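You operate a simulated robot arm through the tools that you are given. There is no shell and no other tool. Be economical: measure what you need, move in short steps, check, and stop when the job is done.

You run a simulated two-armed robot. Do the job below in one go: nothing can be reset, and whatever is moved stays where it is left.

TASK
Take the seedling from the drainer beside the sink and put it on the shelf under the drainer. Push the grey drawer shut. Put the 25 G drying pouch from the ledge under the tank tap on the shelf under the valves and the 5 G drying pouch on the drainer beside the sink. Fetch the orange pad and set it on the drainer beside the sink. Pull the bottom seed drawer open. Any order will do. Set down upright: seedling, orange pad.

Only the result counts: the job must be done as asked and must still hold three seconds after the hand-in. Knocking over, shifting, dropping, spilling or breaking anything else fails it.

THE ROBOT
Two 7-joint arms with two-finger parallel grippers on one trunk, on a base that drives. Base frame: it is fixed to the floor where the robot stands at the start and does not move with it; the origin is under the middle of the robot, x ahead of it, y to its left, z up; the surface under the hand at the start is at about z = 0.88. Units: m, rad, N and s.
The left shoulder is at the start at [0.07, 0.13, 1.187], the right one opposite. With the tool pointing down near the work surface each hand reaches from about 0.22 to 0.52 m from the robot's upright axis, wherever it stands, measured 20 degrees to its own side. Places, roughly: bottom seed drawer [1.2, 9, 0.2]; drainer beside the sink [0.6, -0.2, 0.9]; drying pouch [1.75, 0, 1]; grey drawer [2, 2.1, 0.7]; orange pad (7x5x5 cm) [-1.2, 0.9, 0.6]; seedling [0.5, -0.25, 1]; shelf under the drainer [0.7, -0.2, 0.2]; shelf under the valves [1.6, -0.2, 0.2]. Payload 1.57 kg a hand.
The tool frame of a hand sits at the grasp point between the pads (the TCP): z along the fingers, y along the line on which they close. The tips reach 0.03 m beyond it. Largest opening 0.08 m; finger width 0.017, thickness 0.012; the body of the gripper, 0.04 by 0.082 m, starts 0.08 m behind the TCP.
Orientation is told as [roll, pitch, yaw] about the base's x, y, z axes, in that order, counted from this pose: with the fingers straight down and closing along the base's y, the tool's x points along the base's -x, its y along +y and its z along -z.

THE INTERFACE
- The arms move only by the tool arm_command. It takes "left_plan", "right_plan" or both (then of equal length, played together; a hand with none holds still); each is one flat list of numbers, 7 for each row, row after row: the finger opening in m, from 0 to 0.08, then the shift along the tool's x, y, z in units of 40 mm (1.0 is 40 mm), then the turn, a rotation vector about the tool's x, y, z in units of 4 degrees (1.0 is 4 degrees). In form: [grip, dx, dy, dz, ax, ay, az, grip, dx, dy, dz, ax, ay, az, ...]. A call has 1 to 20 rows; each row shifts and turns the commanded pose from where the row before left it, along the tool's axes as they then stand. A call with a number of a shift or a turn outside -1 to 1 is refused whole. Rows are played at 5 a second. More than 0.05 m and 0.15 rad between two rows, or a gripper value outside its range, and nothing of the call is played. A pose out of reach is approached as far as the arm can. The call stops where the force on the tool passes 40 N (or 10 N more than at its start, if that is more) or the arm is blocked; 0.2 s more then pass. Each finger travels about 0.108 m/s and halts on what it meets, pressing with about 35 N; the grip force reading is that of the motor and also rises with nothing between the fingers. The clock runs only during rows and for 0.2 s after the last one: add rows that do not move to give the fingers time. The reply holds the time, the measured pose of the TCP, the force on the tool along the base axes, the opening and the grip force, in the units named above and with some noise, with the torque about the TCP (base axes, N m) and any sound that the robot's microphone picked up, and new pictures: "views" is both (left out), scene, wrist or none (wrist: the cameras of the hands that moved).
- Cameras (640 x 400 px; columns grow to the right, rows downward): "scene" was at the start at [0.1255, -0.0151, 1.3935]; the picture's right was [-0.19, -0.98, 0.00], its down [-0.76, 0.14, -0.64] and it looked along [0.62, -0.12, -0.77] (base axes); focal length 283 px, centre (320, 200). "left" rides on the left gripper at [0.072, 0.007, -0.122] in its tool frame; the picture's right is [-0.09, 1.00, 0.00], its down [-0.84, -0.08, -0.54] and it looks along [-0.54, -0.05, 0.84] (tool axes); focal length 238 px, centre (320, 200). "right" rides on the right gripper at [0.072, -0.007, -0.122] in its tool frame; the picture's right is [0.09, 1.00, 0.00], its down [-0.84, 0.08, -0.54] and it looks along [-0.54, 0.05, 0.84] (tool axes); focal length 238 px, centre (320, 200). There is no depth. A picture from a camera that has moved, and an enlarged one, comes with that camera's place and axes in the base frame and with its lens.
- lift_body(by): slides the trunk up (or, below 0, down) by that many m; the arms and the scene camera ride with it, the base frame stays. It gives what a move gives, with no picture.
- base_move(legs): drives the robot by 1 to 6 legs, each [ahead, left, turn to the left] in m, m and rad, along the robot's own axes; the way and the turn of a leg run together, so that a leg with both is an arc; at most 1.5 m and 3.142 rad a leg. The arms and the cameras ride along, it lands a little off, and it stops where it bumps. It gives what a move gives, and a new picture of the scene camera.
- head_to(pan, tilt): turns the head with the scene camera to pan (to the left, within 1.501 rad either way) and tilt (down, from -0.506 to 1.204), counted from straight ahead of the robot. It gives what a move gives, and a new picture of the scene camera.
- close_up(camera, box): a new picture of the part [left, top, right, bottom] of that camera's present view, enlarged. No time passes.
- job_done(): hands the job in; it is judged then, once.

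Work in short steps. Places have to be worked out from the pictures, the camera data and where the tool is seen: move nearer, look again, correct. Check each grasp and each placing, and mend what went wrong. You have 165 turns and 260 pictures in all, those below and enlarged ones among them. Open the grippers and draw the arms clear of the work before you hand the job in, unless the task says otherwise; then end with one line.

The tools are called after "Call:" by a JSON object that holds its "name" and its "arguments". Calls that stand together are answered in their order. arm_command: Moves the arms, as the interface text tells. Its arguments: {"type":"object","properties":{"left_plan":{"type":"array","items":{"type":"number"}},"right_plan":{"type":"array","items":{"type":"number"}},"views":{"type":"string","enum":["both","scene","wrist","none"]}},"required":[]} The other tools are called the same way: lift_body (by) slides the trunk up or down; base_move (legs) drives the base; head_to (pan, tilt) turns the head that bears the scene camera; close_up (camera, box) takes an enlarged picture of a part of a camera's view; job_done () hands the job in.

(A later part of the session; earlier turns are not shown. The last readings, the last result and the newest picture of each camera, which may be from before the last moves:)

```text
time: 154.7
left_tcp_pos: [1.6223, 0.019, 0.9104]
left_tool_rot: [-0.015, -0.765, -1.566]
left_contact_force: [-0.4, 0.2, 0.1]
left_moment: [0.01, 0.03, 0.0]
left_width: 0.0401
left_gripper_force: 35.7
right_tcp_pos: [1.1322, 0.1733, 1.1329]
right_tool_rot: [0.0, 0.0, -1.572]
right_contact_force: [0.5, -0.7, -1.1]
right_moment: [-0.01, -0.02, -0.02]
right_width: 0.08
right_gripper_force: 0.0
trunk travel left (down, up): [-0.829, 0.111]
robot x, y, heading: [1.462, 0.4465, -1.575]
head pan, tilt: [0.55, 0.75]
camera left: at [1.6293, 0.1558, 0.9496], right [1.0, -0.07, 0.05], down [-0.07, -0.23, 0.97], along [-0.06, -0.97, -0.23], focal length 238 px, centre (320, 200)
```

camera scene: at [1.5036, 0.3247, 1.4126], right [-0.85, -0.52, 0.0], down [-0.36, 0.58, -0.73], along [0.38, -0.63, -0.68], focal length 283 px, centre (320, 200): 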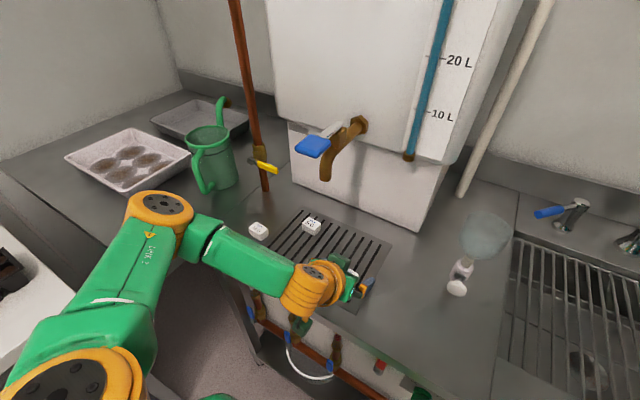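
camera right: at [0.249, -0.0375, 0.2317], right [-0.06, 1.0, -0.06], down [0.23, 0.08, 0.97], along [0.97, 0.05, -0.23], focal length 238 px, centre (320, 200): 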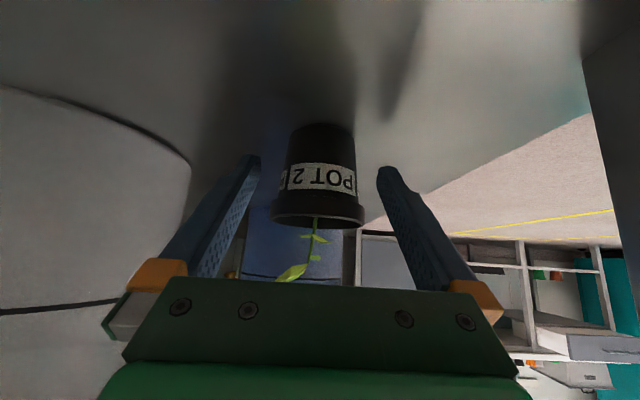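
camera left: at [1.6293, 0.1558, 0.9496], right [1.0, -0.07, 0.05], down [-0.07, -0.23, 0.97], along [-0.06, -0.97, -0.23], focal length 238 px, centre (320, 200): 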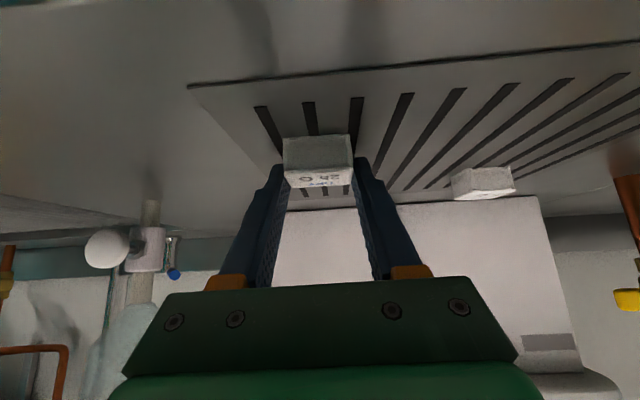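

The 25 G is gripped at a width of 0.040. I'll lift, back away, lower the trunk, and look under the valves.

Call:
{"name": "lift_body", "arguments": {"by": 0.08}}

Call:
{"name": "base_move", "arguments": {"legs": [[-0.35, 0, 0]]}}

Call:
{"name": "lift_body", "arguments": {"by": -0.4}}

Call:
{"name": "lift_body", "arguments": {"by": -0.25}}

Call:
{"name": "head_to", "arguments": {"pan": 0.1, "tilt": 0.5}}

```text
time: 155.8
left_tcp_pos: [1.6205, 0.02, 0.9903]
left_tool_rot: [-0.015, -0.763, -1.564]
left_contact_force: [0.6, -0.5, -0.3]
left_moment: [0.02, -0.02, 0.01]
left_width: 0.0402
left_gripper_force: 34.4
right_tcp_pos: [1.1325, 0.1739, 1.2121]
right_tool_rot: [0.0, -0.001, -1.573]
right_contact_force: [0.5, 0.0, -0.3]
right_moment: [0.02, 0.02, -0.04]
right_width: 0.0799
right_gripper_force: 0.1
trunk travel left (down, up): [-0.909, 0.031]
robot x, y, heading: [1.4611, 0.4395, -1.571]
head pan, tilt: [0.55, 0.75]
```

```text
time: 158.1
left_tcp_pos: [1.6242, 0.3679, 0.9895]
left_tool_rot: [-0.017, -0.763, -1.562]
left_contact_force: [-0.1, 0.0, -0.2]
left_moment: [-0.04, 0.03, -0.01]
left_width: 0.0403
left_gripper_force: 34.5
right_tcp_pos: [1.1331, 0.5208, 1.2111]
right_tool_rot: [0.001, 0.003, -1.57]
right_contact_force: [0.7, -1.1, -0.4]
right_moment: [0.02, -0.02, 0.01]
right_width: 0.0801
right_gripper_force: 0.1
trunk travel left (down, up): [-0.909, 0.031]
robot x, y, heading: [1.4624, 0.786, -1.568]
head pan, tilt: [0.55, 0.75]
camera scene: at [1.5048, 0.6662, 1.4878], right [-0.85, -0.52, 0.0], down [-0.36, 0.58, -0.73], along [0.38, -0.62, -0.68], focal length 283 px, centre (320, 200)
```

scene: 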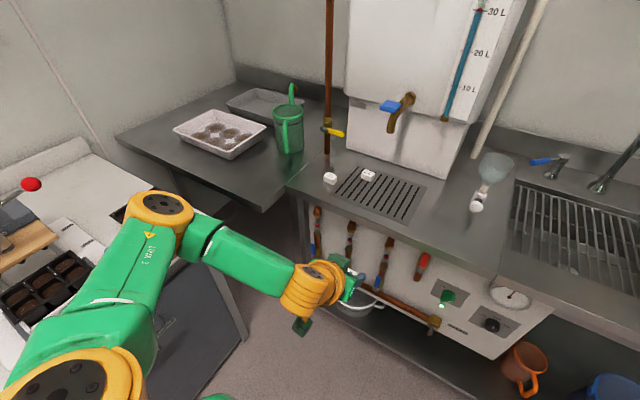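

```text
time: 161.9
left_tcp_pos: [1.6228, 0.3695, 0.5903]
left_tool_rot: [-0.017, -0.765, -1.561]
left_contact_force: [0.2, -0.4, -0.4]
left_moment: [0.0, 0.0, -0.01]
left_width: 0.0403
left_gripper_force: 35.0
right_tcp_pos: [1.1342, 0.5234, 0.8135]
right_tool_rot: [0.0, 0.001, -1.57]
right_contact_force: [0.5, 0.3, 0.2]
right_moment: [-0.05, 0.04, -0.04]
right_width: 0.0801
right_gripper_force: 0.1
trunk travel left (down, up): [-0.509, 0.431]
robot x, y, heading: [1.4599, 0.7868, -1.568]
head pan, tilt: [0.55, 0.75]
```

```text
time: 164.5
left_tcp_pos: [1.6223, 0.3704, 0.3412]
left_tool_rot: [-0.015, -0.764, -1.562]
left_contact_force: [-0.7, -0.4, -0.7]
left_moment: [-0.01, 0.01, -0.01]
left_width: 0.0403
left_gripper_force: 35.2
right_tcp_pos: [1.1321, 0.5233, 0.5632]
right_tool_rot: [0.001, 0.001, -1.571]
right_contact_force: [0.1, 0.3, 0.2]
right_moment: [-0.02, 0.01, 0.0]
right_width: 0.0799
right_gripper_force: 0.0
trunk travel left (down, up): [-0.259, 0.681]
robot x, y, heading: [1.4624, 0.7894, -1.568]
head pan, tilt: [0.55, 0.75]
```

```text
time: 165.4
left_tcp_pos: [1.6223, 0.3684, 0.3409]
left_tool_rot: [-0.017, -0.765, -1.561]
left_contact_force: [0.5, 0.1, 0.4]
left_moment: [0.01, -0.02, -0.02]
left_width: 0.0403
left_gripper_force: 35.2
right_tcp_pos: [1.1346, 0.5234, 0.5634]
right_tool_rot: [0.0, 0.001, -1.57]
right_contact_force: [0.1, 0.0, 0.8]
right_moment: [-0.01, -0.01, 0.0]
right_width: 0.0797
right_gripper_force: 0.1
trunk travel left (down, up): [-0.259, 0.681]
robot x, y, heading: [1.4605, 0.7902, -1.574]
head pan, tilt: [0.099, 0.499]
camera scene: at [1.4707, 0.6495, 0.86], right [-0.99, -0.1, 0.0], down [-0.05, 0.48, -0.88], along [0.09, -0.87, -0.48], focal length 283 px, centre (320, 200)
```

scene: 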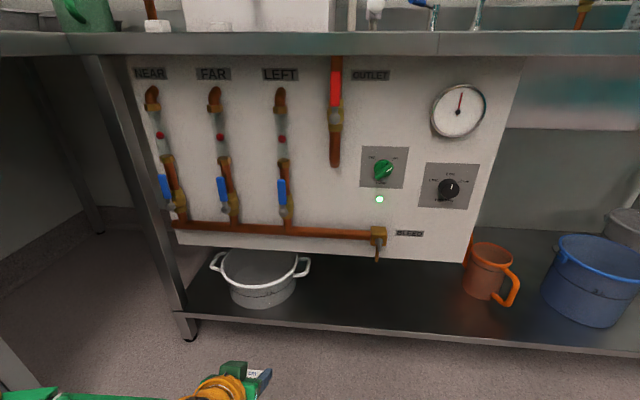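

The front of the shelf around (1.45, 0.05) is clear, right of the white pot's handle. I'll retract the right hand a bit, angle slightly, and lower to the entry height.

Call:
{"name": "arm_command", "arguments": {"right_plan": [0.08, 0.6, 0, -0.6, 0, 0, 0, 0.08, 0.6, 0, -0.6, 0, 0, 0], "views": "none"}}

Call:
{"name": "base_move", "arguments": {"legs": [[0, 0, 0.224], [0.095, -0.286, 0]]}}

Call:
{"name": "lift_body", "arguments": {"by": -0.115}}

```text
time: 166.0
left_tcp_pos: [1.6225, 0.3694, 0.3407]
left_tool_rot: [-0.015, -0.765, -1.563]
left_contact_force: [0.0, -0.6, -0.7]
left_moment: [0.01, -0.01, -0.01]
left_width: 0.0404
left_gripper_force: 34.9
right_tcp_pos: [1.1328, 0.5718, 0.6108]
right_tool_rot: [-0.001, -0.001, -1.569]
right_contact_force: [-0.7, -0.8, 0.1]
right_moment: [-0.02, -0.02, -0.04]
right_width: 0.0799
right_gripper_force: 0.1
trunk travel left (down, up): [-0.259, 0.681]
robot x, y, heading: [1.4621, 0.7913, -1.566]
head pan, tilt: [0.099, 0.499]
```

```text
time: 168.9
left_tcp_pos: [1.451, 0.2597, 0.3407]
left_tool_rot: [-0.016, -0.764, -1.344]
left_contact_force: [-0.6, 0.2, -0.2]
left_moment: [0.0, -0.01, -0.01]
left_width: 0.0401
left_gripper_force: 34.8
right_tcp_pos: [0.9288, 0.347, 0.6097]
right_tool_rot: [0.002, 0.0, -1.35]
right_contact_force: [-1.0, 0.8, -0.3]
right_moment: [0.01, -0.01, 0.0]
right_width: 0.0799
right_gripper_force: 0.2
trunk travel left (down, up): [-0.259, 0.681]
robot x, y, heading: [1.2048, 0.6373, -1.351]
head pan, tilt: [0.099, 0.499]
camera scene: at [1.2414, 0.499, 0.86], right [-0.95, -0.32, 0.0], down [-0.15, 0.45, -0.88], along [0.28, -0.83, -0.48], focal length 283 px, centre (320, 200)
```

scene: 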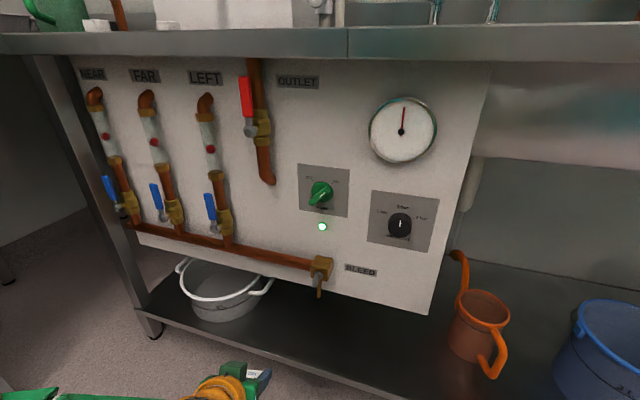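

```text
time: 170.3
left_tcp_pos: [1.4521, 0.2591, 0.2254]
left_tool_rot: [-0.015, -0.763, -1.343]
left_contact_force: [-0.4, 0.9, -0.2]
left_moment: [0.0, 0.01, -0.01]
left_width: 0.0404
left_gripper_force: 35.0
right_tcp_pos: [0.929, 0.3482, 0.4948]
right_tool_rot: [0.0, 0.0, -1.35]
right_contact_force: [-0.3, 0.7, 0.7]
right_moment: [-0.03, -0.04, 0.01]
right_width: 0.0801
right_gripper_force: 0.2
trunk travel left (down, up): [-0.144, 0.796]
robot x, y, heading: [1.2024, 0.6347, -1.355]
head pan, tilt: [0.099, 0.499]
```

The bleed valve hangs down to about z = 0.42, so I'll go 2 cm lower before sliding in.

Call:
{"name": "lift_body", "arguments": {"by": -0.018}}

Call:
{"name": "base_move", "arguments": {"legs": [[0.19, -0.044, 0]]}}

Call:
{"name": "close_up", "arguments": {"camera": "left", "box": [0, 0, 640, 400]}}

```text
time: 171.0
left_tcp_pos: [1.4519, 0.2593, 0.2085]
left_tool_rot: [-0.013, -0.764, -1.345]
left_contact_force: [-0.4, 0.4, -0.3]
left_moment: [-0.02, 0.02, -0.01]
left_width: 0.0404
left_gripper_force: 34.8
right_tcp_pos: [0.9279, 0.3482, 0.4767]
right_tool_rot: [0.0, -0.001, -1.351]
right_contact_force: [0.6, -0.4, 0.5]
right_moment: [-0.01, -0.03, -0.01]
right_width: 0.08
right_gripper_force: 0.1
trunk travel left (down, up): [-0.126, 0.814]
robot x, y, heading: [1.1969, 0.6342, -1.347]
head pan, tilt: [0.099, 0.499]
```

```text
time: 172.6
left_tcp_pos: [1.4493, 0.0616, 0.2079]
left_tool_rot: [-0.015, -0.764, -1.347]
left_contact_force: [0.6, -0.5, -0.8]
left_moment: [-0.04, 0.0, 0.0]
left_width: 0.0403
left_gripper_force: 34.5
right_tcp_pos: [0.9255, 0.1524, 0.4777]
right_tool_rot: [0.0, 0.002, -1.356]
right_contact_force: [0.3, -0.5, 0.1]
right_moment: [-0.01, 0.01, -0.02]
right_width: 0.0798
right_gripper_force: 0.1
trunk travel left (down, up): [-0.126, 0.814]
robot x, y, heading: [1.1995, 0.4387, -1.352]
head pan, tilt: [0.099, 0.499]
camera scene: at [1.2399, 0.3019, 0.727], right [-0.95, -0.31, 0.0], down [-0.15, 0.45, -0.88], along [0.27, -0.83, -0.48], focal length 283 px, centre (320, 200)
```

scene: 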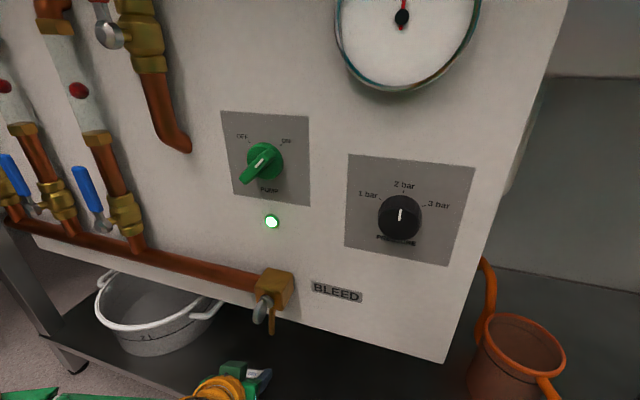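

```text
1.00 times, centred on (320, 200) of left (not enlarged: the box is as wide or as high as the picture)
camera zoom: at [1.4266, 0.1958, 0.2465], right [0.99, 0.15, 0.05], down [-0.02, -0.24, 0.97], along [0.15, -0.96, -0.23], focal length 238 px, centre (320, 200)
```

zoom: 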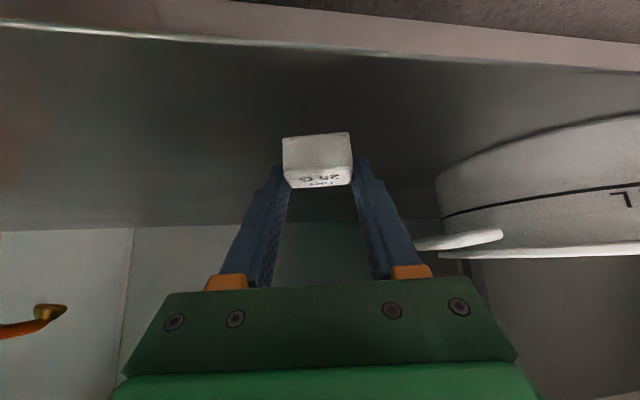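

Call:
{"name": "lift_body", "arguments": {"by": -0.022}}

Call:
{"name": "lift_body", "arguments": {"by": -0.005}}

```text
time: 173.2
left_tcp_pos: [1.4497, 0.0612, 0.187]
left_tool_rot: [-0.017, -0.764, -1.349]
left_contact_force: [0.1, -0.4, 0.3]
left_moment: [-0.04, 0.01, 0.03]
left_width: 0.0403
left_gripper_force: 34.5
right_tcp_pos: [0.9268, 0.1514, 0.4552]
right_tool_rot: [0.0, 0.0, -1.354]
right_contact_force: [-0.5, 0.3, 0.7]
right_moment: [0.02, -0.02, -0.04]
right_width: 0.0799
right_gripper_force: 0.1
trunk travel left (down, up): [-0.104, 0.836]
robot x, y, heading: [1.2011, 0.4384, -1.355]
head pan, tilt: [0.099, 0.499]
```

```text
time: 173.8
left_tcp_pos: [1.4485, 0.0614, 0.1811]
left_tool_rot: [-0.016, -0.764, -1.348]
left_contact_force: [0.6, -0.5, -0.5]
left_moment: [0.0, -0.03, -0.03]
left_width: 0.0403
left_gripper_force: 35.1
right_tcp_pos: [0.9274, 0.1523, 0.4495]
right_tool_rot: [-0.001, 0.0, -1.356]
right_contact_force: [-0.5, 0.0, -0.3]
right_moment: [-0.01, 0.01, 0.02]
right_width: 0.0801
right_gripper_force: 0.1
trunk travel left (down, up): [-0.099, 0.841]
robot x, y, heading: [1.1999, 0.4367, -1.352]
head pan, tilt: [0.099, 0.499]
```

Call:
{"name": "lift_body", "arguments": {"by": -0.003}}

Call:
{"name": "lift_body", "arguments": {"by": -0.003}}

Call:
{"name": "close_up", "arguments": {"camera": "left", "box": [200, 80, 440, 230]}}

```text
time: 174.3
left_tcp_pos: [1.4487, 0.0607, 0.1806]
left_tool_rot: [-0.016, -0.771, -1.347]
left_contact_force: [0.3, 1.9, 15.4]
left_moment: [0.24, -0.23, 0.04]
left_width: 0.0407
left_gripper_force: 35.1
right_tcp_pos: [0.925, 0.1547, 0.4477]
right_tool_rot: [0.003, -0.005, -1.354]
right_contact_force: [0.6, 0.8, -0.4]
right_moment: [0.02, 0.01, 0.02]
right_width: 0.08
right_gripper_force: 0.1
trunk travel left (down, up): [-0.096, 0.844]
robot x, y, heading: [1.2015, 0.4363, -1.35]
head pan, tilt: [0.099, 0.499]
```

```text
time: 174.8
left_tcp_pos: [1.4484, 0.0609, 0.1806]
left_tool_rot: [-0.014, -0.774, -1.35]
left_contact_force: [1.2, 1.5, 32.5]
left_moment: [0.18, -0.14, -0.02]
left_width: 0.0403
left_gripper_force: 35.3
right_tcp_pos: [0.926, 0.1546, 0.4445]
right_tool_rot: [0.004, -0.007, -1.353]
right_contact_force: [-0.3, -0.1, -0.4]
right_moment: [0.01, 0.04, 0.03]
right_width: 0.08
right_gripper_force: 0.0
trunk travel left (down, up): [-0.093, 0.847]
robot x, y, heading: [1.2006, 0.4389, -1.348]
head pan, tilt: [0.099, 0.499]
```

```text
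2.67 times, centred on (320, 155) of left
camera zoom: at [1.4262, 0.1955, 0.2168], right [0.99, 0.15, 0.06], down [-0.02, -0.23, 0.97], along [0.15, -0.96, -0.22], focal length 636 px, centre (320, 320)
```

zoom: 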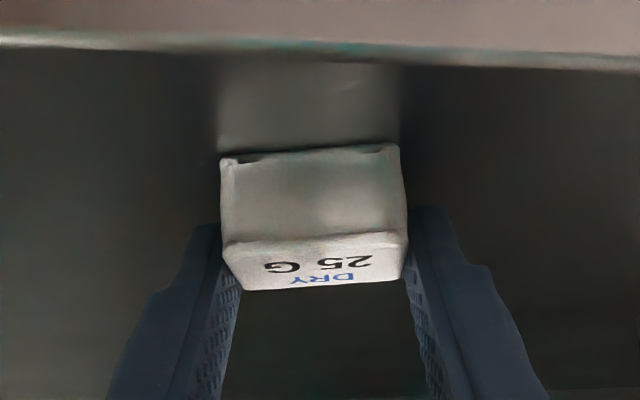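

Contact at z ≈ 0.181. I'll ease up, open, and back out.

Call:
{"name": "lift_body", "arguments": {"by": 0.005}}

Call:
{"name": "arm_command", "arguments": {"left_plan": [0.045, 0, 0, 0, 0, 0, 0, 0.06, 0, 0, 0, 0, 0, 0, 0.06, 0, 0, 0, 0, 0, 0], "views": "none"}}

Call:
{"name": "base_move", "arguments": {"legs": [[-0.3, 0.06, 0]]}}

Call:
{"name": "close_up", "arguments": {"camera": "left", "box": [0, 0, 640, 400]}}

```text
time: 175.3
left_tcp_pos: [1.4498, 0.0615, 0.1802]
left_tool_rot: [-0.012, -0.763, -1.348]
left_contact_force: [-0.2, -4.0, 9.2]
left_moment: [-0.13, -0.08, -0.01]
left_width: 0.0402
left_gripper_force: 35.3
right_tcp_pos: [0.9265, 0.1541, 0.4491]
right_tool_rot: [0.001, -0.001, -1.355]
right_contact_force: [0.3, 0.5, 0.7]
right_moment: [0.01, -0.03, 0.01]
right_width: 0.08
right_gripper_force: 0.1
trunk travel left (down, up): [-0.098, 0.842]
robot x, y, heading: [1.203, 0.4396, -1.357]
head pan, tilt: [0.099, 0.499]
```

```text
time: 176.2
left_tcp_pos: [1.4492, 0.0624, 0.1783]
left_tool_rot: [-0.015, -0.761, -1.347]
left_contact_force: [-0.4, 1.0, 0.1]
left_moment: [-0.02, 0.01, -0.01]
left_width: 0.0603
left_gripper_force: 0.0
right_tcp_pos: [0.9259, 0.153, 0.4493]
right_tool_rot: [0.0, 0.002, -1.356]
right_contact_force: [0.1, 1.1, -0.1]
right_moment: [0.01, 0.0, 0.03]
right_width: 0.0797
right_gripper_force: 0.1
trunk travel left (down, up): [-0.098, 0.842]
robot x, y, heading: [1.2034, 0.4398, -1.351]
head pan, tilt: [0.099, 0.499]
```

```text
time: 178.2
left_tcp_pos: [1.443, 0.3658, 0.1795]
left_tool_rot: [-0.016, -0.765, -1.347]
left_contact_force: [1.1, 0.0, -0.3]
left_moment: [-0.02, 0.03, 0.01]
left_width: 0.0598
left_gripper_force: 0.0
right_tcp_pos: [0.9198, 0.4569, 0.4498]
right_tool_rot: [0.001, 0.0, -1.353]
right_contact_force: [-0.5, -0.2, 0.6]
right_moment: [0.02, -0.02, -0.01]
right_width: 0.08
right_gripper_force: 0.1
trunk travel left (down, up): [-0.098, 0.842]
robot x, y, heading: [1.1956, 0.74, -1.355]
head pan, tilt: [0.099, 0.499]
camera scene: at [1.234, 0.6059, 0.699], right [-0.95, -0.31, 0.0], down [-0.15, 0.45, -0.88], along [0.27, -0.83, -0.48], focal length 283 px, centre (320, 200)
```

scene: 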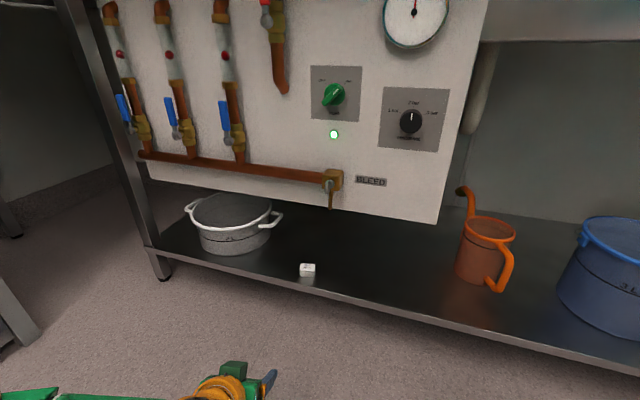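

```text
1.00 times, centred on (320, 200) of left (not enlarged: the box is as wide or as high as the picture)
camera zoom: at [1.4206, 0.4998, 0.2186], right [0.99, 0.15, 0.05], down [-0.02, -0.24, 0.97], along [0.15, -0.96, -0.23], focal length 238 px, centre (320, 200)
```

zoom: 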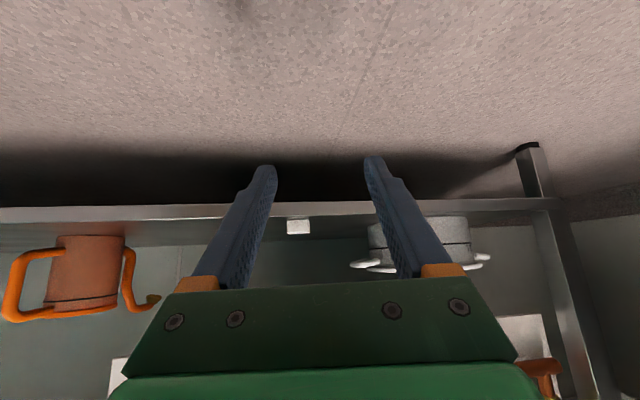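

The 25 G sits on the shelf. Next is the 5 G: raise the trunk, square up, and approach.

Call:
{"name": "lift_body", "arguments": {"by": 0.4}}

Call:
{"name": "lift_body", "arguments": {"by": 0.4}}

Call:
{"name": "base_move", "arguments": {"legs": [[0, 0, -0.217], [0.22, 0.4, 0]]}}

Call:
{"name": "close_up", "arguments": {"camera": "left", "box": [0, 0, 640, 400]}}

```text
time: 182.0
left_tcp_pos: [1.443, 0.3643, 0.58]
left_tool_rot: [-0.017, -0.765, -1.349]
left_contact_force: [-0.2, -0.4, 0.5]
left_moment: [-0.03, 0.01, -0.02]
left_width: 0.06
left_gripper_force: 0.0
right_tcp_pos: [0.9205, 0.4557, 0.8485]
right_tool_rot: [-0.001, -0.001, -1.354]
right_contact_force: [0.4, -0.8, 0.1]
right_moment: [0.03, 0.03, -0.01]
right_width: 0.0801
right_gripper_force: 0.1
trunk travel left (down, up): [-0.498, 0.442]
robot x, y, heading: [1.1931, 0.7403, -1.352]
head pan, tilt: [0.099, 0.499]
```

```text
time: 185.9
left_tcp_pos: [1.4426, 0.3642, 0.9809]
left_tool_rot: [-0.015, -0.765, -1.349]
left_contact_force: [0.5, 0.0, -0.6]
left_moment: [-0.03, -0.03, 0.03]
left_width: 0.06
left_gripper_force: 0.0
right_tcp_pos: [0.9207, 0.4568, 1.2482]
right_tool_rot: [0.001, 0.0, -1.354]
right_contact_force: [0.8, -0.1, -0.2]
right_moment: [-0.01, 0.0, 0.0]
right_width: 0.08
right_gripper_force: 0.0
trunk travel left (down, up): [-0.898, 0.042]
robot x, y, heading: [1.1949, 0.7462, -1.35]
head pan, tilt: [0.099, 0.499]
```

```text
time: 189.3
left_tcp_pos: [1.7264, 0.0957, 0.9798]
left_tool_rot: [-0.014, -0.763, -1.575]
left_contact_force: [0.2, 0.1, 0.2]
left_moment: [0.02, -0.01, 0.02]
left_width: 0.0602
left_gripper_force: 0.0
right_tcp_pos: [1.2369, 0.3039, 1.2484]
right_tool_rot: [0.0, -0.002, -1.58]
right_contact_force: [-0.4, -0.6, -0.2]
right_moment: [-0.04, -0.03, 0.0]
right_width: 0.08
right_gripper_force: 0.0
trunk travel left (down, up): [-0.898, 0.042]
robot x, y, heading: [1.5666, 0.5201, -1.581]
head pan, tilt: [0.099, 0.499]
camera scene: at [1.5763, 0.3786, 1.4992], right [-1.0, -0.09, 0.0], down [-0.04, 0.48, -0.88], along [0.08, -0.87, -0.48], focal length 283 px, centre (320, 200)
```

scene: 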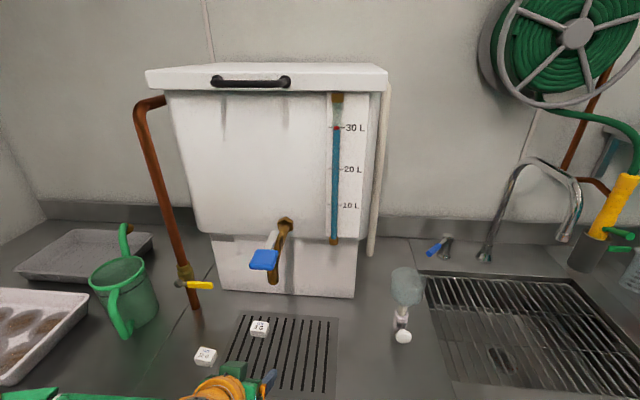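

```text
1.00 times, centred on (320, 200) of left (not enlarged: the box is as wide or as high as the picture)
camera zoom: at [1.735, 0.2329, 1.0191], right [1.0, -0.08, 0.05], down [-0.07, -0.23, 0.97], along [-0.06, -0.97, -0.23], focal length 238 px, centre (320, 200)
```

zoom: 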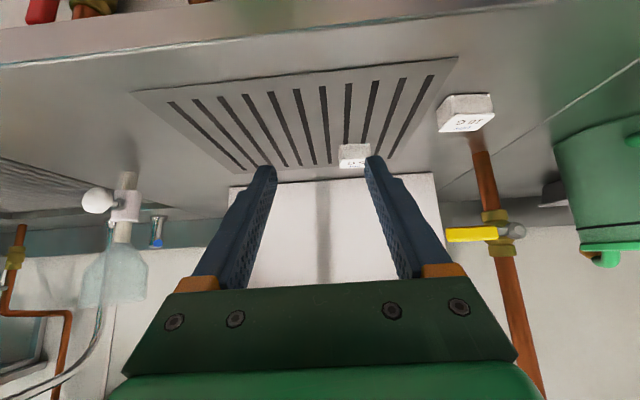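

Call:
{"name": "close_up", "arguments": {"camera": "left", "box": [280, 110, 440, 210]}}

Call:
{"name": "close_up", "arguments": {"camera": "scene", "box": [180, 290, 340, 390]}}

```text
4.00 times, centred on (360, 160) of left
camera zoom: at [1.735, 0.2329, 1.0191], right [1.0, -0.08, 0.05], down [-0.07, -0.23, 0.97], along [-0.06, -0.97, -0.23], focal length 953 px, centre (160, 360)
```

zoom: 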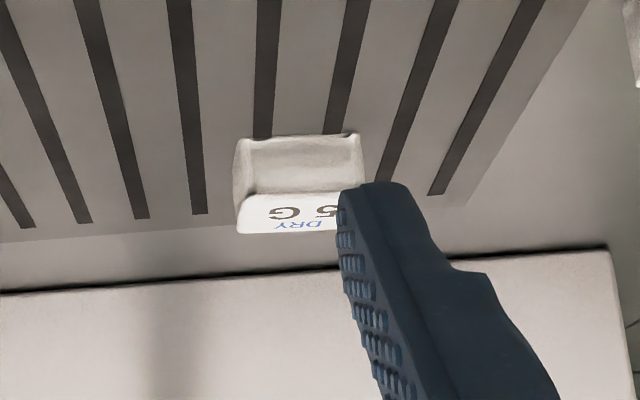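

```text
4.00 times, centred on (260, 340) of scene
camera zoom: at [1.5763, 0.3786, 1.4992], right [-1.0, -0.09, 0.0], down [-0.04, 0.48, -0.88], along [0.08, -0.87, -0.48], focal length 1134 px, centre (560, -360)
```

zoom: 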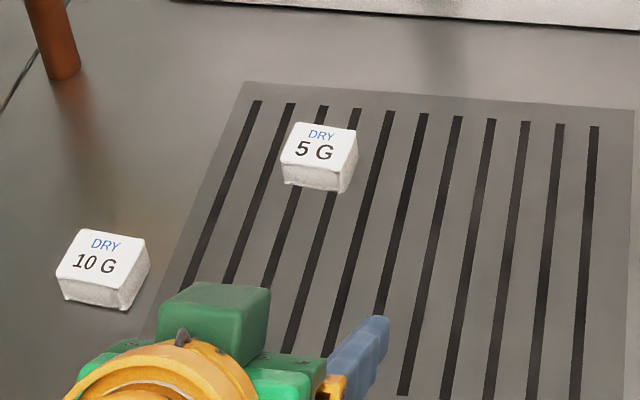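

The 5 G is at about (1.765, -0.065), with the tap outlet above near (1.71, -0.02, 1.09). I'll open fully and test extending the arm 3 cm forward here, so the base needn't crowd the bench.

Call:
{"name": "arm_command", "arguments": {"left_plan": [0.07, -0.27, 0, 0.26, 0, 0, 0, 0.08, -0.27, 0, 0.26, 0, 0, 0, 0.08, 0, 0, 0, 0, 0, 0], "views": "none"}}

```text
time: 190.1
left_tcp_pos: [1.7292, 0.0667, 0.9792]
left_tool_rot: [-0.015, -0.766, -1.572]
left_contact_force: [0.7, -0.2, 0.5]
left_moment: [0.0, 0.0, 0.0]
left_width: 0.0798
left_gripper_force: 0.0
right_tcp_pos: [1.24, 0.3023, 1.2498]
right_tool_rot: [0.002, -0.001, -1.58]
right_contact_force: [0.2, -0.1, -0.1]
right_moment: [0.0, 0.01, -0.01]
right_width: 0.0799
right_gripper_force: 0.0
trunk travel left (down, up): [-0.898, 0.042]
robot x, y, heading: [1.5701, 0.5217, -1.58]
head pan, tilt: [0.099, 0.499]
```

Good. Now I'll drive forward to straddle the pouch, still 7 cm above it.

Call:
{"name": "base_move", "arguments": {"legs": [[0.117, 0.036, 0]]}}

Call:
{"name": "close_up", "arguments": {"camera": "left", "box": [160, 0, 480, 200]}}

```text
time: 191.4
left_tcp_pos: [1.7621, -0.0502, 0.9801]
left_tool_rot: [-0.014, -0.769, -1.575]
left_contact_force: [-0.6, 0.8, 0.0]
left_moment: [0.0, 0.0, -0.04]
left_width: 0.08
left_gripper_force: 0.0
right_tcp_pos: [1.2726, 0.188, 1.2496]
right_tool_rot: [0.003, -0.004, -1.582]
right_contact_force: [-0.2, 0.3, -0.5]
right_moment: [-0.02, -0.02, -0.03]
right_width: 0.0799
right_gripper_force: 0.0
trunk travel left (down, up): [-0.898, 0.042]
robot x, y, heading: [1.6054, 0.3974, -1.582]
head pan, tilt: [0.099, 0.499]
camera scene: at [1.6118, 0.2638, 1.4995], right [-1.0, -0.09, 0.0], down [-0.04, 0.47, -0.88], along [0.08, -0.88, -0.48], focal length 283 px, centre (320, 200)
```

scene: 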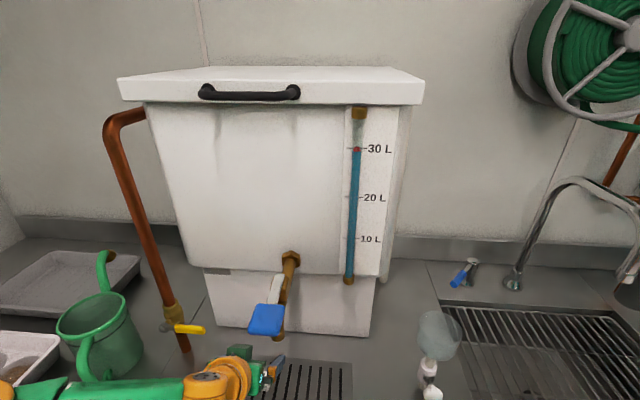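

```text
2.00 times, centred on (320, 100) of left
camera zoom: at [1.7706, 0.0871, 1.0189], right [1.0, -0.08, 0.05], down [-0.07, -0.22, 0.97], along [-0.07, -0.97, -0.23], focal length 477 px, centre (320, 400)
```

zoom: 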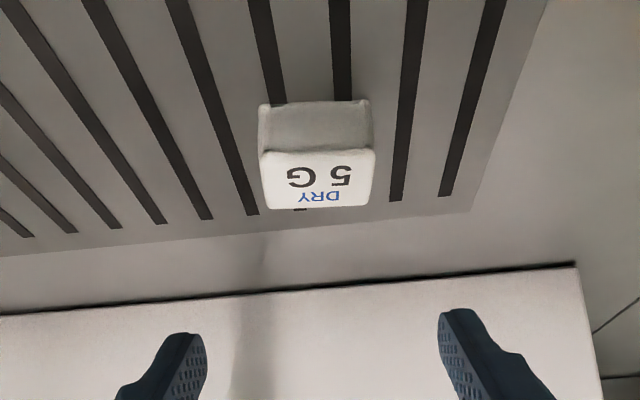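

It's aligned: pouch centre (1.764, -0.063). I'll lower the trunk 6.8 cm and close.

Call:
{"name": "lift_body", "arguments": {"by": -0.068}}

Call:
{"name": "arm_command", "arguments": {"left_plan": [0.06, 0, 0, 0, 0, 0, 0, 0.04, 0, 0, 0, 0, 0, 0, 0.02, 0, 0, 0, 0, 0, 0, 0.02, 0, 0, 0, 0, 0, 0, 0.02, 0, 0, 0, 0, 0, 0], "views": "wrist"}}

```text
time: 192.4
left_tcp_pos: [1.7617, -0.0522, 0.9111]
left_tool_rot: [-0.016, -0.765, -1.577]
left_contact_force: [0.2, -0.8, -1.3]
left_moment: [-0.02, -0.01, -0.02]
left_width: 0.0801
left_gripper_force: 0.0
right_tcp_pos: [1.2735, 0.1849, 1.1813]
right_tool_rot: [0.001, 0.001, -1.585]
right_contact_force: [-0.8, -0.2, 0.4]
right_moment: [0.0, -0.01, 0.03]
right_width: 0.0798
right_gripper_force: 0.1
trunk travel left (down, up): [-0.83, 0.11]
robot x, y, heading: [1.6037, 0.398, -1.582]
head pan, tilt: [0.099, 0.499]
```

```text
time: 193.7
left_tcp_pos: [1.7625, -0.0514, 0.9109]
left_tool_rot: [-0.016, -0.764, -1.577]
left_contact_force: [-0.8, -0.5, 0.1]
left_moment: [-0.03, -0.03, -0.01]
left_width: 0.0404
left_gripper_force: 35.0
right_tcp_pos: [1.2743, 0.1835, 1.1811]
right_tool_rot: [0.002, -0.001, -1.583]
right_contact_force: [-0.1, -0.8, -0.3]
right_moment: [0.0, 0.02, 0.03]
right_width: 0.0802
right_gripper_force: 0.0
trunk travel left (down, up): [-0.83, 0.11]
robot x, y, heading: [1.602, 0.3998, -1.582]
head pan, tilt: [0.099, 0.499]
camera left: at [1.7715, 0.0839, 0.9496], right [1.0, -0.08, 0.05], down [-0.07, -0.23, 0.97], along [-0.07, -0.97, -0.23], focal length 238 px, centre (320, 200)
```

left: 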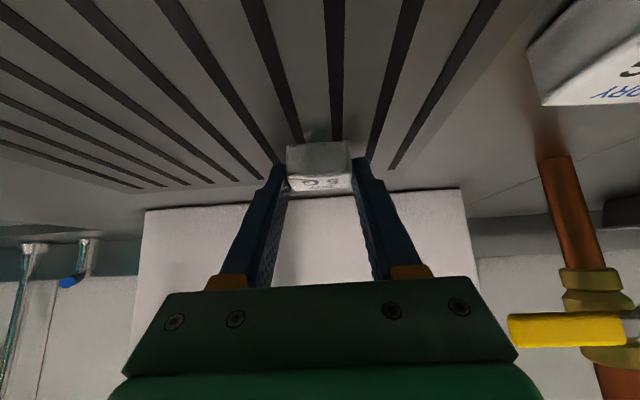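

The 5 G is gripped. I'll lift, back off, and carry it to the drainer strip at (0.62, 0.05).

Call:
{"name": "lift_body", "arguments": {"by": 0.09}}

Call:
{"name": "base_move", "arguments": {"legs": [[-0.38, 0, 0.01], [0, -1.14, 0]]}}

Call:
{"name": "head_to", "arguments": {"pan": 0.2, "tilt": 0.8}}

```text
time: 194.9
left_tcp_pos: [1.7618, -0.0511, 1.0016]
left_tool_rot: [-0.014, -0.765, -1.576]
left_contact_force: [-1.2, 0.8, 0.6]
left_moment: [0.0, 0.02, 0.03]
left_width: 0.0404
left_gripper_force: 35.0
right_tcp_pos: [1.2745, 0.1837, 1.2712]
right_tool_rot: [0.0, 0.0, -1.583]
right_contact_force: [0.6, -0.1, -0.5]
right_moment: [-0.02, 0.02, -0.02]
right_width: 0.0799
right_gripper_force: 0.1
trunk travel left (down, up): [-0.92, 0.02]
robot x, y, heading: [1.609, 0.3998, -1.581]
head pan, tilt: [0.099, 0.499]
```

```text
time: 202.7
left_tcp_pos: [0.6242, 0.34, 1.0008]
left_tool_rot: [-0.018, -0.766, -1.595]
left_contact_force: [-0.4, 0.2, -1.0]
left_moment: [-0.02, 0.01, 0.0]
left_width: 0.0403
left_gripper_force: 35.2
right_tcp_pos: [0.1411, 0.5868, 1.2713]
right_tool_rot: [0.0, -0.001, -1.603]
right_contact_force: [0.6, -0.3, -0.1]
right_moment: [0.0, 0.0, 0.02]
right_width: 0.0802
right_gripper_force: 0.0
trunk travel left (down, up): [-0.92, 0.02]
robot x, y, heading: [0.4765, 0.795, -1.601]
head pan, tilt: [0.099, 0.499]
camera scene: at [0.4815, 0.6548, 1.521], right [-1.0, -0.07, 0.0], down [-0.03, 0.48, -0.88], along [0.06, -0.88, -0.48], focal length 283 px, centre (320, 200)
```

scene: 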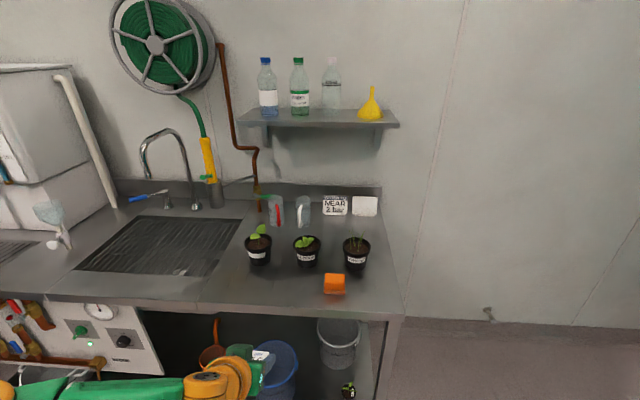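

```text
time: 203.5
left_tcp_pos: [0.6236, 0.3416, 1.0014]
left_tool_rot: [-0.016, -0.765, -1.594]
left_contact_force: [0.0, -0.7, 0.3]
left_moment: [-0.01, 0.02, -0.02]
left_width: 0.0402
left_gripper_force: 35.4
right_tcp_pos: [0.1407, 0.5871, 1.2715]
right_tool_rot: [0.001, 0.0, -1.602]
right_contact_force: [0.1, -0.2, 0.4]
right_moment: [0.0, 0.01, -0.02]
right_width: 0.08
right_gripper_force: 0.1
trunk travel left (down, up): [-0.92, 0.02]
robot x, y, heading: [0.474, 0.7977, -1.602]
head pan, tilt: [0.201, 0.799]
camera scene: at [0.4876, 0.6661, 1.4951], right [-0.99, -0.17, 0.0], down [-0.12, 0.71, -0.7], along [0.12, -0.69, -0.72], focal length 283 px, centre (320, 200)
```

scene: 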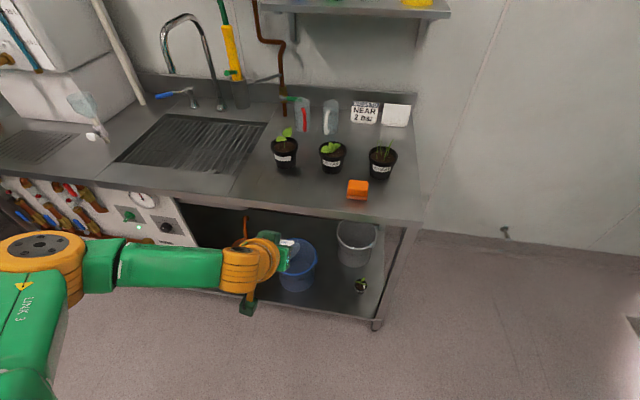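

Call:
{"name": "base_move", "arguments": {"legs": [[0.28, 0.005, 0]]}}

Call:
{"name": "lift_body", "arguments": {"by": -0.085}}

Call:
{"name": "close_up", "arguments": {"camera": "left", "box": [0, 0, 640, 400]}}

```text
time: 205.4
left_tcp_pos: [0.6227, 0.0629, 1.0028]
left_tool_rot: [-0.016, -0.766, -1.592]
left_contact_force: [-0.9, 0.0, 0.0]
left_moment: [-0.02, 0.01, 0.01]
left_width: 0.0402
left_gripper_force: 34.2
right_tcp_pos: [0.1383, 0.3072, 1.2719]
right_tool_rot: [0.001, -0.002, -1.599]
right_contact_force: [0.1, -0.5, 0.0]
right_moment: [-0.02, 0.01, 0.0]
right_width: 0.0801
right_gripper_force: 0.0
trunk travel left (down, up): [-0.92, 0.02]
robot x, y, heading: [0.4674, 0.5153, -1.599]
head pan, tilt: [0.201, 0.799]
camera scene: at [0.4853, 0.3887, 1.4954], right [-0.98, -0.17, 0.0], down [-0.12, 0.7, -0.7], along [0.12, -0.69, -0.72], focal length 283 px, centre (320, 200)
```

scene: 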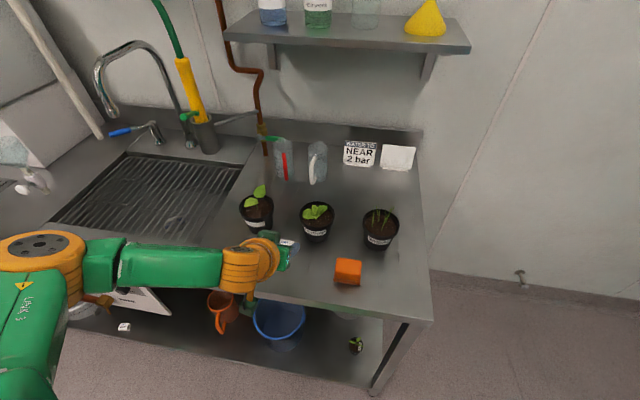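

```text
time: 206.7
left_tcp_pos: [0.6226, 0.0608, 0.9165]
left_tool_rot: [-0.015, -0.764, -1.592]
left_contact_force: [-0.9, 0.0, -0.4]
left_moment: [0.02, 0.02, -0.04]
left_width: 0.0402
left_gripper_force: 34.9
right_tcp_pos: [0.1381, 0.3047, 1.1862]
right_tool_rot: [0.0, -0.001, -1.599]
right_contact_force: [0.5, -0.6, 0.7]
right_moment: [0.0, -0.02, 0.01]
right_width: 0.0801
right_gripper_force: 0.2
trunk travel left (down, up): [-0.835, 0.105]
robot x, y, heading: [0.4718, 0.5144, -1.598]
head pan, tilt: [0.201, 0.799]
```

```text
1.00 times, centred on (320, 200) of left (not enlarged: the box is as wide or as high as the picture)
camera zoom: at [0.6334, 0.1965, 0.9547], right [0.99, -0.1, 0.05], down [-0.07, -0.23, 0.97], along [-0.08, -0.97, -0.23], focal length 238 px, centre (320, 200)
```

zoom: 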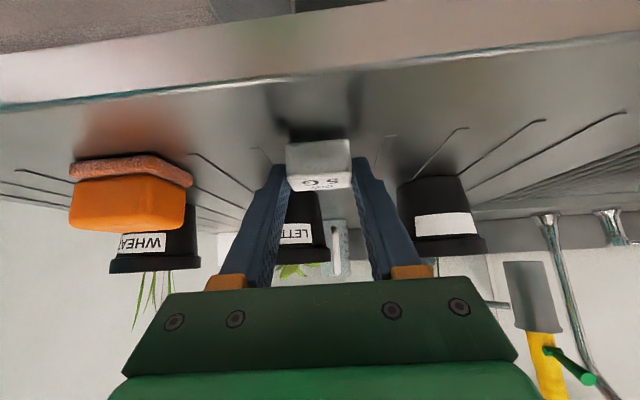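

Call:
{"name": "lift_body", "arguments": {"by": -0.005}}

Call:
{"name": "lift_body", "arguments": {"by": -0.003}}

```text
time: 207.2
left_tcp_pos: [0.6224, 0.0605, 0.911]
left_tool_rot: [-0.016, -0.764, -1.592]
left_contact_force: [0.2, 0.9, 0.9]
left_moment: [0.01, -0.05, 0.0]
left_width: 0.0402
left_gripper_force: 34.6
right_tcp_pos: [0.1378, 0.3043, 1.1817]
right_tool_rot: [0.002, 0.001, -1.598]
right_contact_force: [-0.3, 0.4, 0.2]
right_moment: [-0.01, 0.0, 0.01]
right_width: 0.0802
right_gripper_force: 0.0
trunk travel left (down, up): [-0.83, 0.11]
robot x, y, heading: [0.4699, 0.518, -1.594]
head pan, tilt: [0.201, 0.799]
```

```text
time: 207.7
left_tcp_pos: [0.6226, 0.0619, 0.9103]
left_tool_rot: [-0.014, -0.77, -1.591]
left_contact_force: [1.4, -4.1, 16.8]
left_moment: [-0.19, -0.29, 0.0]
left_width: 0.0403
left_gripper_force: 35.1
right_tcp_pos: [0.1363, 0.3068, 1.1788]
right_tool_rot: [0.002, 0.0, -1.599]
right_contact_force: [-0.1, -0.4, 0.2]
right_moment: [0.02, -0.02, -0.04]
right_width: 0.0798
right_gripper_force: 0.1
trunk travel left (down, up): [-0.827, 0.113]
robot x, y, heading: [0.475, 0.5162, -1.599]
head pan, tilt: [0.201, 0.799]
```

It's touching the drainer. I'll open to 0.06 and retreat straight back.

Call:
{"name": "lift_body", "arguments": {"by": 0.003}}

Call:
{"name": "arm_command", "arguments": {"left_plan": [0.045, 0, 0, 0, 0, 0, 0, 0.06, 0, 0, 0, 0, 0, 0, 0.06, 0, 0, 0, 0, 0, 0], "views": "none"}}

Call:
{"name": "base_move", "arguments": {"legs": [[-0.35, 0, 0]]}}

Call:
{"name": "close_up", "arguments": {"camera": "scene", "box": [180, 80, 460, 330]}}

```text
time: 208.2
left_tcp_pos: [0.6231, 0.0614, 0.9116]
left_tool_rot: [-0.016, -0.763, -1.592]
left_contact_force: [0.4, -1.8, 5.7]
left_moment: [-0.14, -0.16, -0.05]
left_width: 0.0402
left_gripper_force: 35.1
right_tcp_pos: [0.1372, 0.3065, 1.1813]
right_tool_rot: [0.001, -0.001, -1.597]
right_contact_force: [-0.1, 0.4, 0.4]
right_moment: [-0.02, 0.03, 0.04]
right_width: 0.0801
right_gripper_force: 0.0
trunk travel left (down, up): [-0.83, 0.11]
robot x, y, heading: [0.4749, 0.5139, -1.595]
head pan, tilt: [0.201, 0.799]
```

```text
time: 209.0
left_tcp_pos: [0.6222, 0.0608, 0.9104]
left_tool_rot: [-0.017, -0.764, -1.593]
left_contact_force: [0.0, 0.0, -0.4]
left_moment: [0.01, 0.01, 0.02]
left_width: 0.0598
left_gripper_force: 0.1
right_tcp_pos: [0.1376, 0.3049, 1.1815]
right_tool_rot: [-0.001, 0.0, -1.598]
right_contact_force: [0.3, -0.8, -0.3]
right_moment: [-0.01, -0.03, -0.03]
right_width: 0.0799
right_gripper_force: 0.1
trunk travel left (down, up): [-0.83, 0.11]
robot x, y, heading: [0.4718, 0.5168, -1.599]
head pan, tilt: [0.201, 0.799]
```

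```text
time: 211.3
left_tcp_pos: [0.6323, 0.415, 0.9093]
left_tool_rot: [-0.016, -0.762, -1.59]
left_contact_force: [0.5, -0.2, 0.2]
left_moment: [-0.04, 0.01, -0.02]
left_width: 0.0598
left_gripper_force: 0.1
right_tcp_pos: [0.1472, 0.658, 1.1805]
right_tool_rot: [0.001, 0.002, -1.599]
right_contact_force: [0.4, -0.1, 0.9]
right_moment: [0.02, -0.03, 0.02]
right_width: 0.08
right_gripper_force: 0.0
trunk travel left (down, up): [-0.83, 0.11]
robot x, y, heading: [0.482, 0.8696, -1.6]
head pan, tilt: [0.201, 0.799]
camera scene: at [0.4946, 0.7379, 1.4048], right [-0.98, -0.17, 0.0], down [-0.12, 0.71, -0.7], along [0.12, -0.69, -0.72], focal length 283 px, centre (320, 200)
```

scene: 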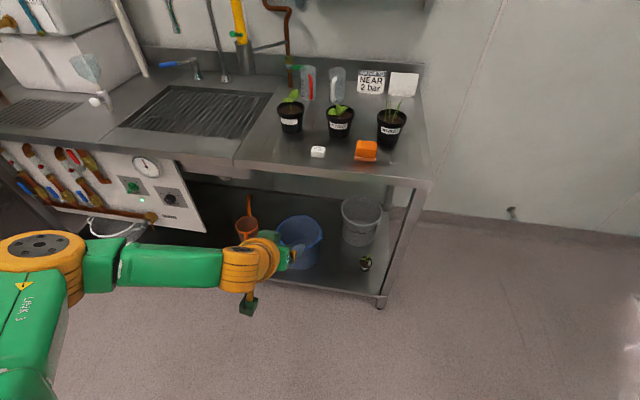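

```text
1.60 times, centred on (320, 205) of scene
camera zoom: at [0.4946, 0.7379, 1.4048], right [-0.98, -0.17, 0.0], down [-0.12, 0.71, -0.7], along [0.12, -0.69, -0.72], focal length 454 px, centre (320, 192)
```

zoom: 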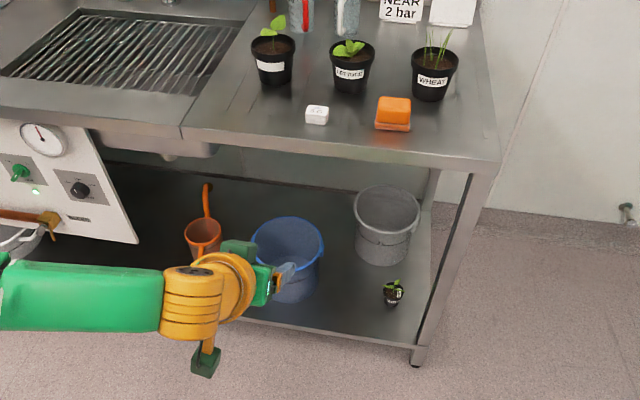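

The drainer and shelf all look right. Now the grey drawer: I'll turn to face +x and move along the aisle.

Call:
{"name": "base_move", "arguments": {"legs": [[0, 0, 1.6], [0.3, 1.1, 0]]}}

Call:
{"name": "head_to", "arguments": {"pan": 0.0, "tilt": 0.4}}

```text
time: 221.1
left_tcp_pos: [1.2118, 2.1602, 0.9118]
left_tool_rot: [-0.015, -0.765, 0.029]
left_contact_force: [-0.2, 0.4, 0.1]
left_moment: [-0.01, -0.02, -0.04]
left_width: 0.0599
left_gripper_force: 0.0
right_tcp_pos: [0.9934, 1.6618, 1.1815]
right_tool_rot: [0.002, -0.002, 0.025]
right_contact_force: [0.7, -0.9, -0.3]
right_moment: [0.0, -0.01, 0.04]
right_width: 0.0801
right_gripper_force: 0.0
trunk travel left (down, up): [-0.83, 0.11]
robot x, y, heading: [0.7633, 1.9869, 0.026]
head pan, tilt: [0.201, 0.799]
camera scene: at [0.8947, 2.0054, 1.4051], right [0.22, -0.97, 0.0], down [-0.7, -0.16, -0.7], along [0.68, 0.16, -0.72], focal length 283 px, centre (320, 200)
```

scene: 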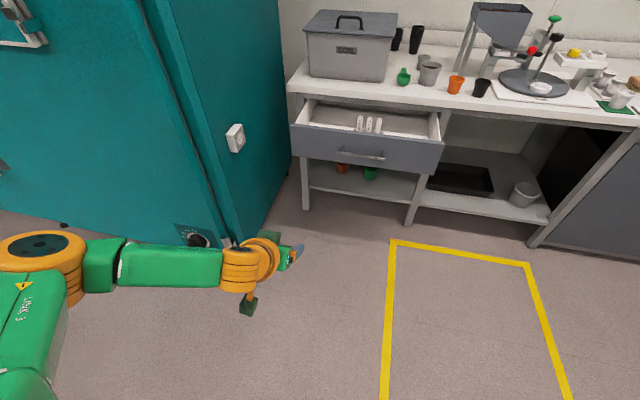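

```text
time: 222.0
left_tcp_pos: [1.2126, 2.1608, 0.9114]
left_tool_rot: [-0.016, -0.762, 0.029]
left_contact_force: [0.9, -0.2, 0.2]
left_moment: [-0.01, 0.0, 0.01]
left_width: 0.0598
left_gripper_force: 0.1
right_tcp_pos: [0.9937, 1.6634, 1.1813]
right_tool_rot: [0.0, 0.0, 0.024]
right_contact_force: [-0.3, 0.7, -0.4]
right_moment: [-0.03, 0.05, -0.02]
right_width: 0.08
right_gripper_force: 0.1
trunk travel left (down, up): [-0.83, 0.11]
robot x, y, heading: [0.7693, 1.9867, 0.023]
head pan, tilt: [0.0, 0.4]
camera scene: at [0.9088, 1.9906, 1.4401], right [0.02, -1.0, 0.0], down [-0.39, -0.01, -0.92], along [0.92, 0.02, -0.39], focal length 283 px, centre (320, 200)
```

scene: 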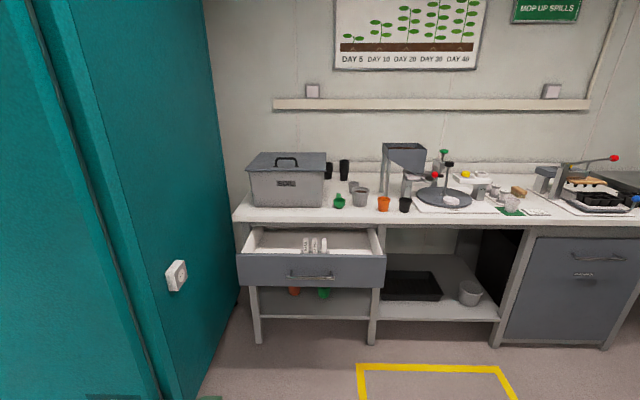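

The drawer front is at x ≈ 1.85, spanning y 1.75–2.35 and z 0.645–0.805; the bench edge is at x ≈ 1.99. I'll close the left fist, lower it to the upper part of the drawer front, and approach.

Call:
{"name": "arm_command", "arguments": {"left_plan": [0, 0, 0, 0, 0, 0, 0, 0, 0, 0, 0, 0, 0, 0, 0, 0, 0, 0, 0, 0, 0, 0, 0, 0, 0, 0, 0, 0], "views": "none"}}

Call:
{"name": "lift_body", "arguments": {"by": -0.13}}

Call:
{"name": "base_move", "arguments": {"legs": [[0.5, -0.125, -0.024]]}}

Call:
{"name": "head_to", "arguments": {"pan": 0.2, "tilt": 0.8}}

```text
time: 223.0
left_tcp_pos: [1.2129, 2.1605, 0.9116]
left_tool_rot: [-0.016, -0.765, 0.03]
left_contact_force: [0.6, 0.0, 0.3]
left_moment: [0.02, -0.02, 0.01]
left_width: 0.0001
left_gripper_force: 21.6
right_tcp_pos: [0.993, 1.6632, 1.1819]
right_tool_rot: [0.003, 0.001, 0.024]
right_contact_force: [-0.4, 0.4, 0.4]
right_moment: [-0.04, 0.0, -0.02]
right_width: 0.0799
right_gripper_force: 0.1
trunk travel left (down, up): [-0.83, 0.11]
robot x, y, heading: [0.7645, 1.9905, 0.023]
head pan, tilt: [0.0, 0.4]
```

```text
time: 224.6
left_tcp_pos: [1.2125, 2.1614, 0.7808]
left_tool_rot: [-0.016, -0.765, 0.03]
left_contact_force: [-0.4, -0.2, -0.4]
left_moment: [-0.01, 0.02, 0.01]
left_width: 0.0
left_gripper_force: 21.2
right_tcp_pos: [0.9929, 1.6628, 1.0503]
right_tool_rot: [0.001, -0.001, 0.024]
right_contact_force: [0.4, 0.0, -0.2]
right_moment: [0.01, -0.01, 0.02]
right_width: 0.08
right_gripper_force: 0.1
trunk travel left (down, up): [-0.7, 0.24]
robot x, y, heading: [0.7669, 1.9906, 0.025]
head pan, tilt: [0.0, 0.4]
```

```text
time: 227.6
left_tcp_pos: [1.7322, 2.0163, 0.781]
left_tool_rot: [-0.016, -0.764, -0.008]
left_contact_force: [0.5, 1.0, 0.4]
left_moment: [-0.03, -0.01, 0.0]
left_width: 0.0001
left_gripper_force: 21.6
right_tcp_pos: [1.4936, 1.529, 1.0523]
right_tool_rot: [0.001, -0.002, -0.016]
right_contact_force: [0.0, 0.0, 0.5]
right_moment: [-0.01, 0.01, -0.03]
right_width: 0.0799
right_gripper_force: 0.2
trunk travel left (down, up): [-0.7, 0.24]
robot x, y, heading: [1.2795, 1.8613, -0.017]
head pan, tilt: [0.0, 0.4]
camera scene: at [1.4216, 1.8584, 1.3102], right [-0.02, -1.0, 0.0], down [-0.39, 0.01, -0.92], along [0.92, -0.01, -0.39], focal length 283 px, centre (320, 200)
```

scene: 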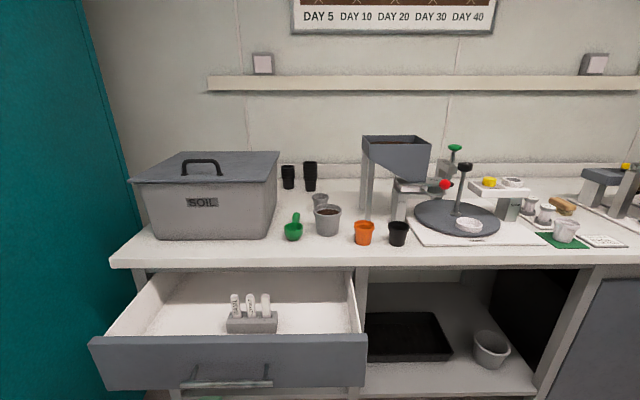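

```text
time: 228.5
left_tcp_pos: [1.7328, 2.016, 0.7805]
left_tool_rot: [-0.016, -0.764, -0.009]
left_contact_force: [0.3, 0.0, -0.3]
left_moment: [0.03, 0.04, -0.02]
left_width: 0.0
left_gripper_force: 21.3
right_tcp_pos: [1.4946, 1.529, 1.0521]
right_tool_rot: [0.001, 0.0, -0.014]
right_contact_force: [0.5, 0.0, -0.1]
right_moment: [0.02, -0.01, -0.03]
right_width: 0.0801
right_gripper_force: 0.2
trunk travel left (down, up): [-0.7, 0.24]
robot x, y, heading: [1.2792, 1.8624, -0.018]
head pan, tilt: [0.201, 0.799]
camera scene: at [1.4089, 1.8745, 1.2751], right [0.18, -0.98, 0.0], down [-0.7, -0.13, -0.7], along [0.69, 0.13, -0.72], focal length 283 px, centre (320, 200)
```

scene: 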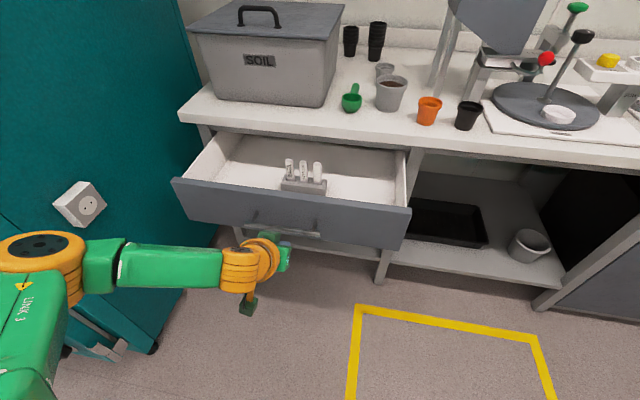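

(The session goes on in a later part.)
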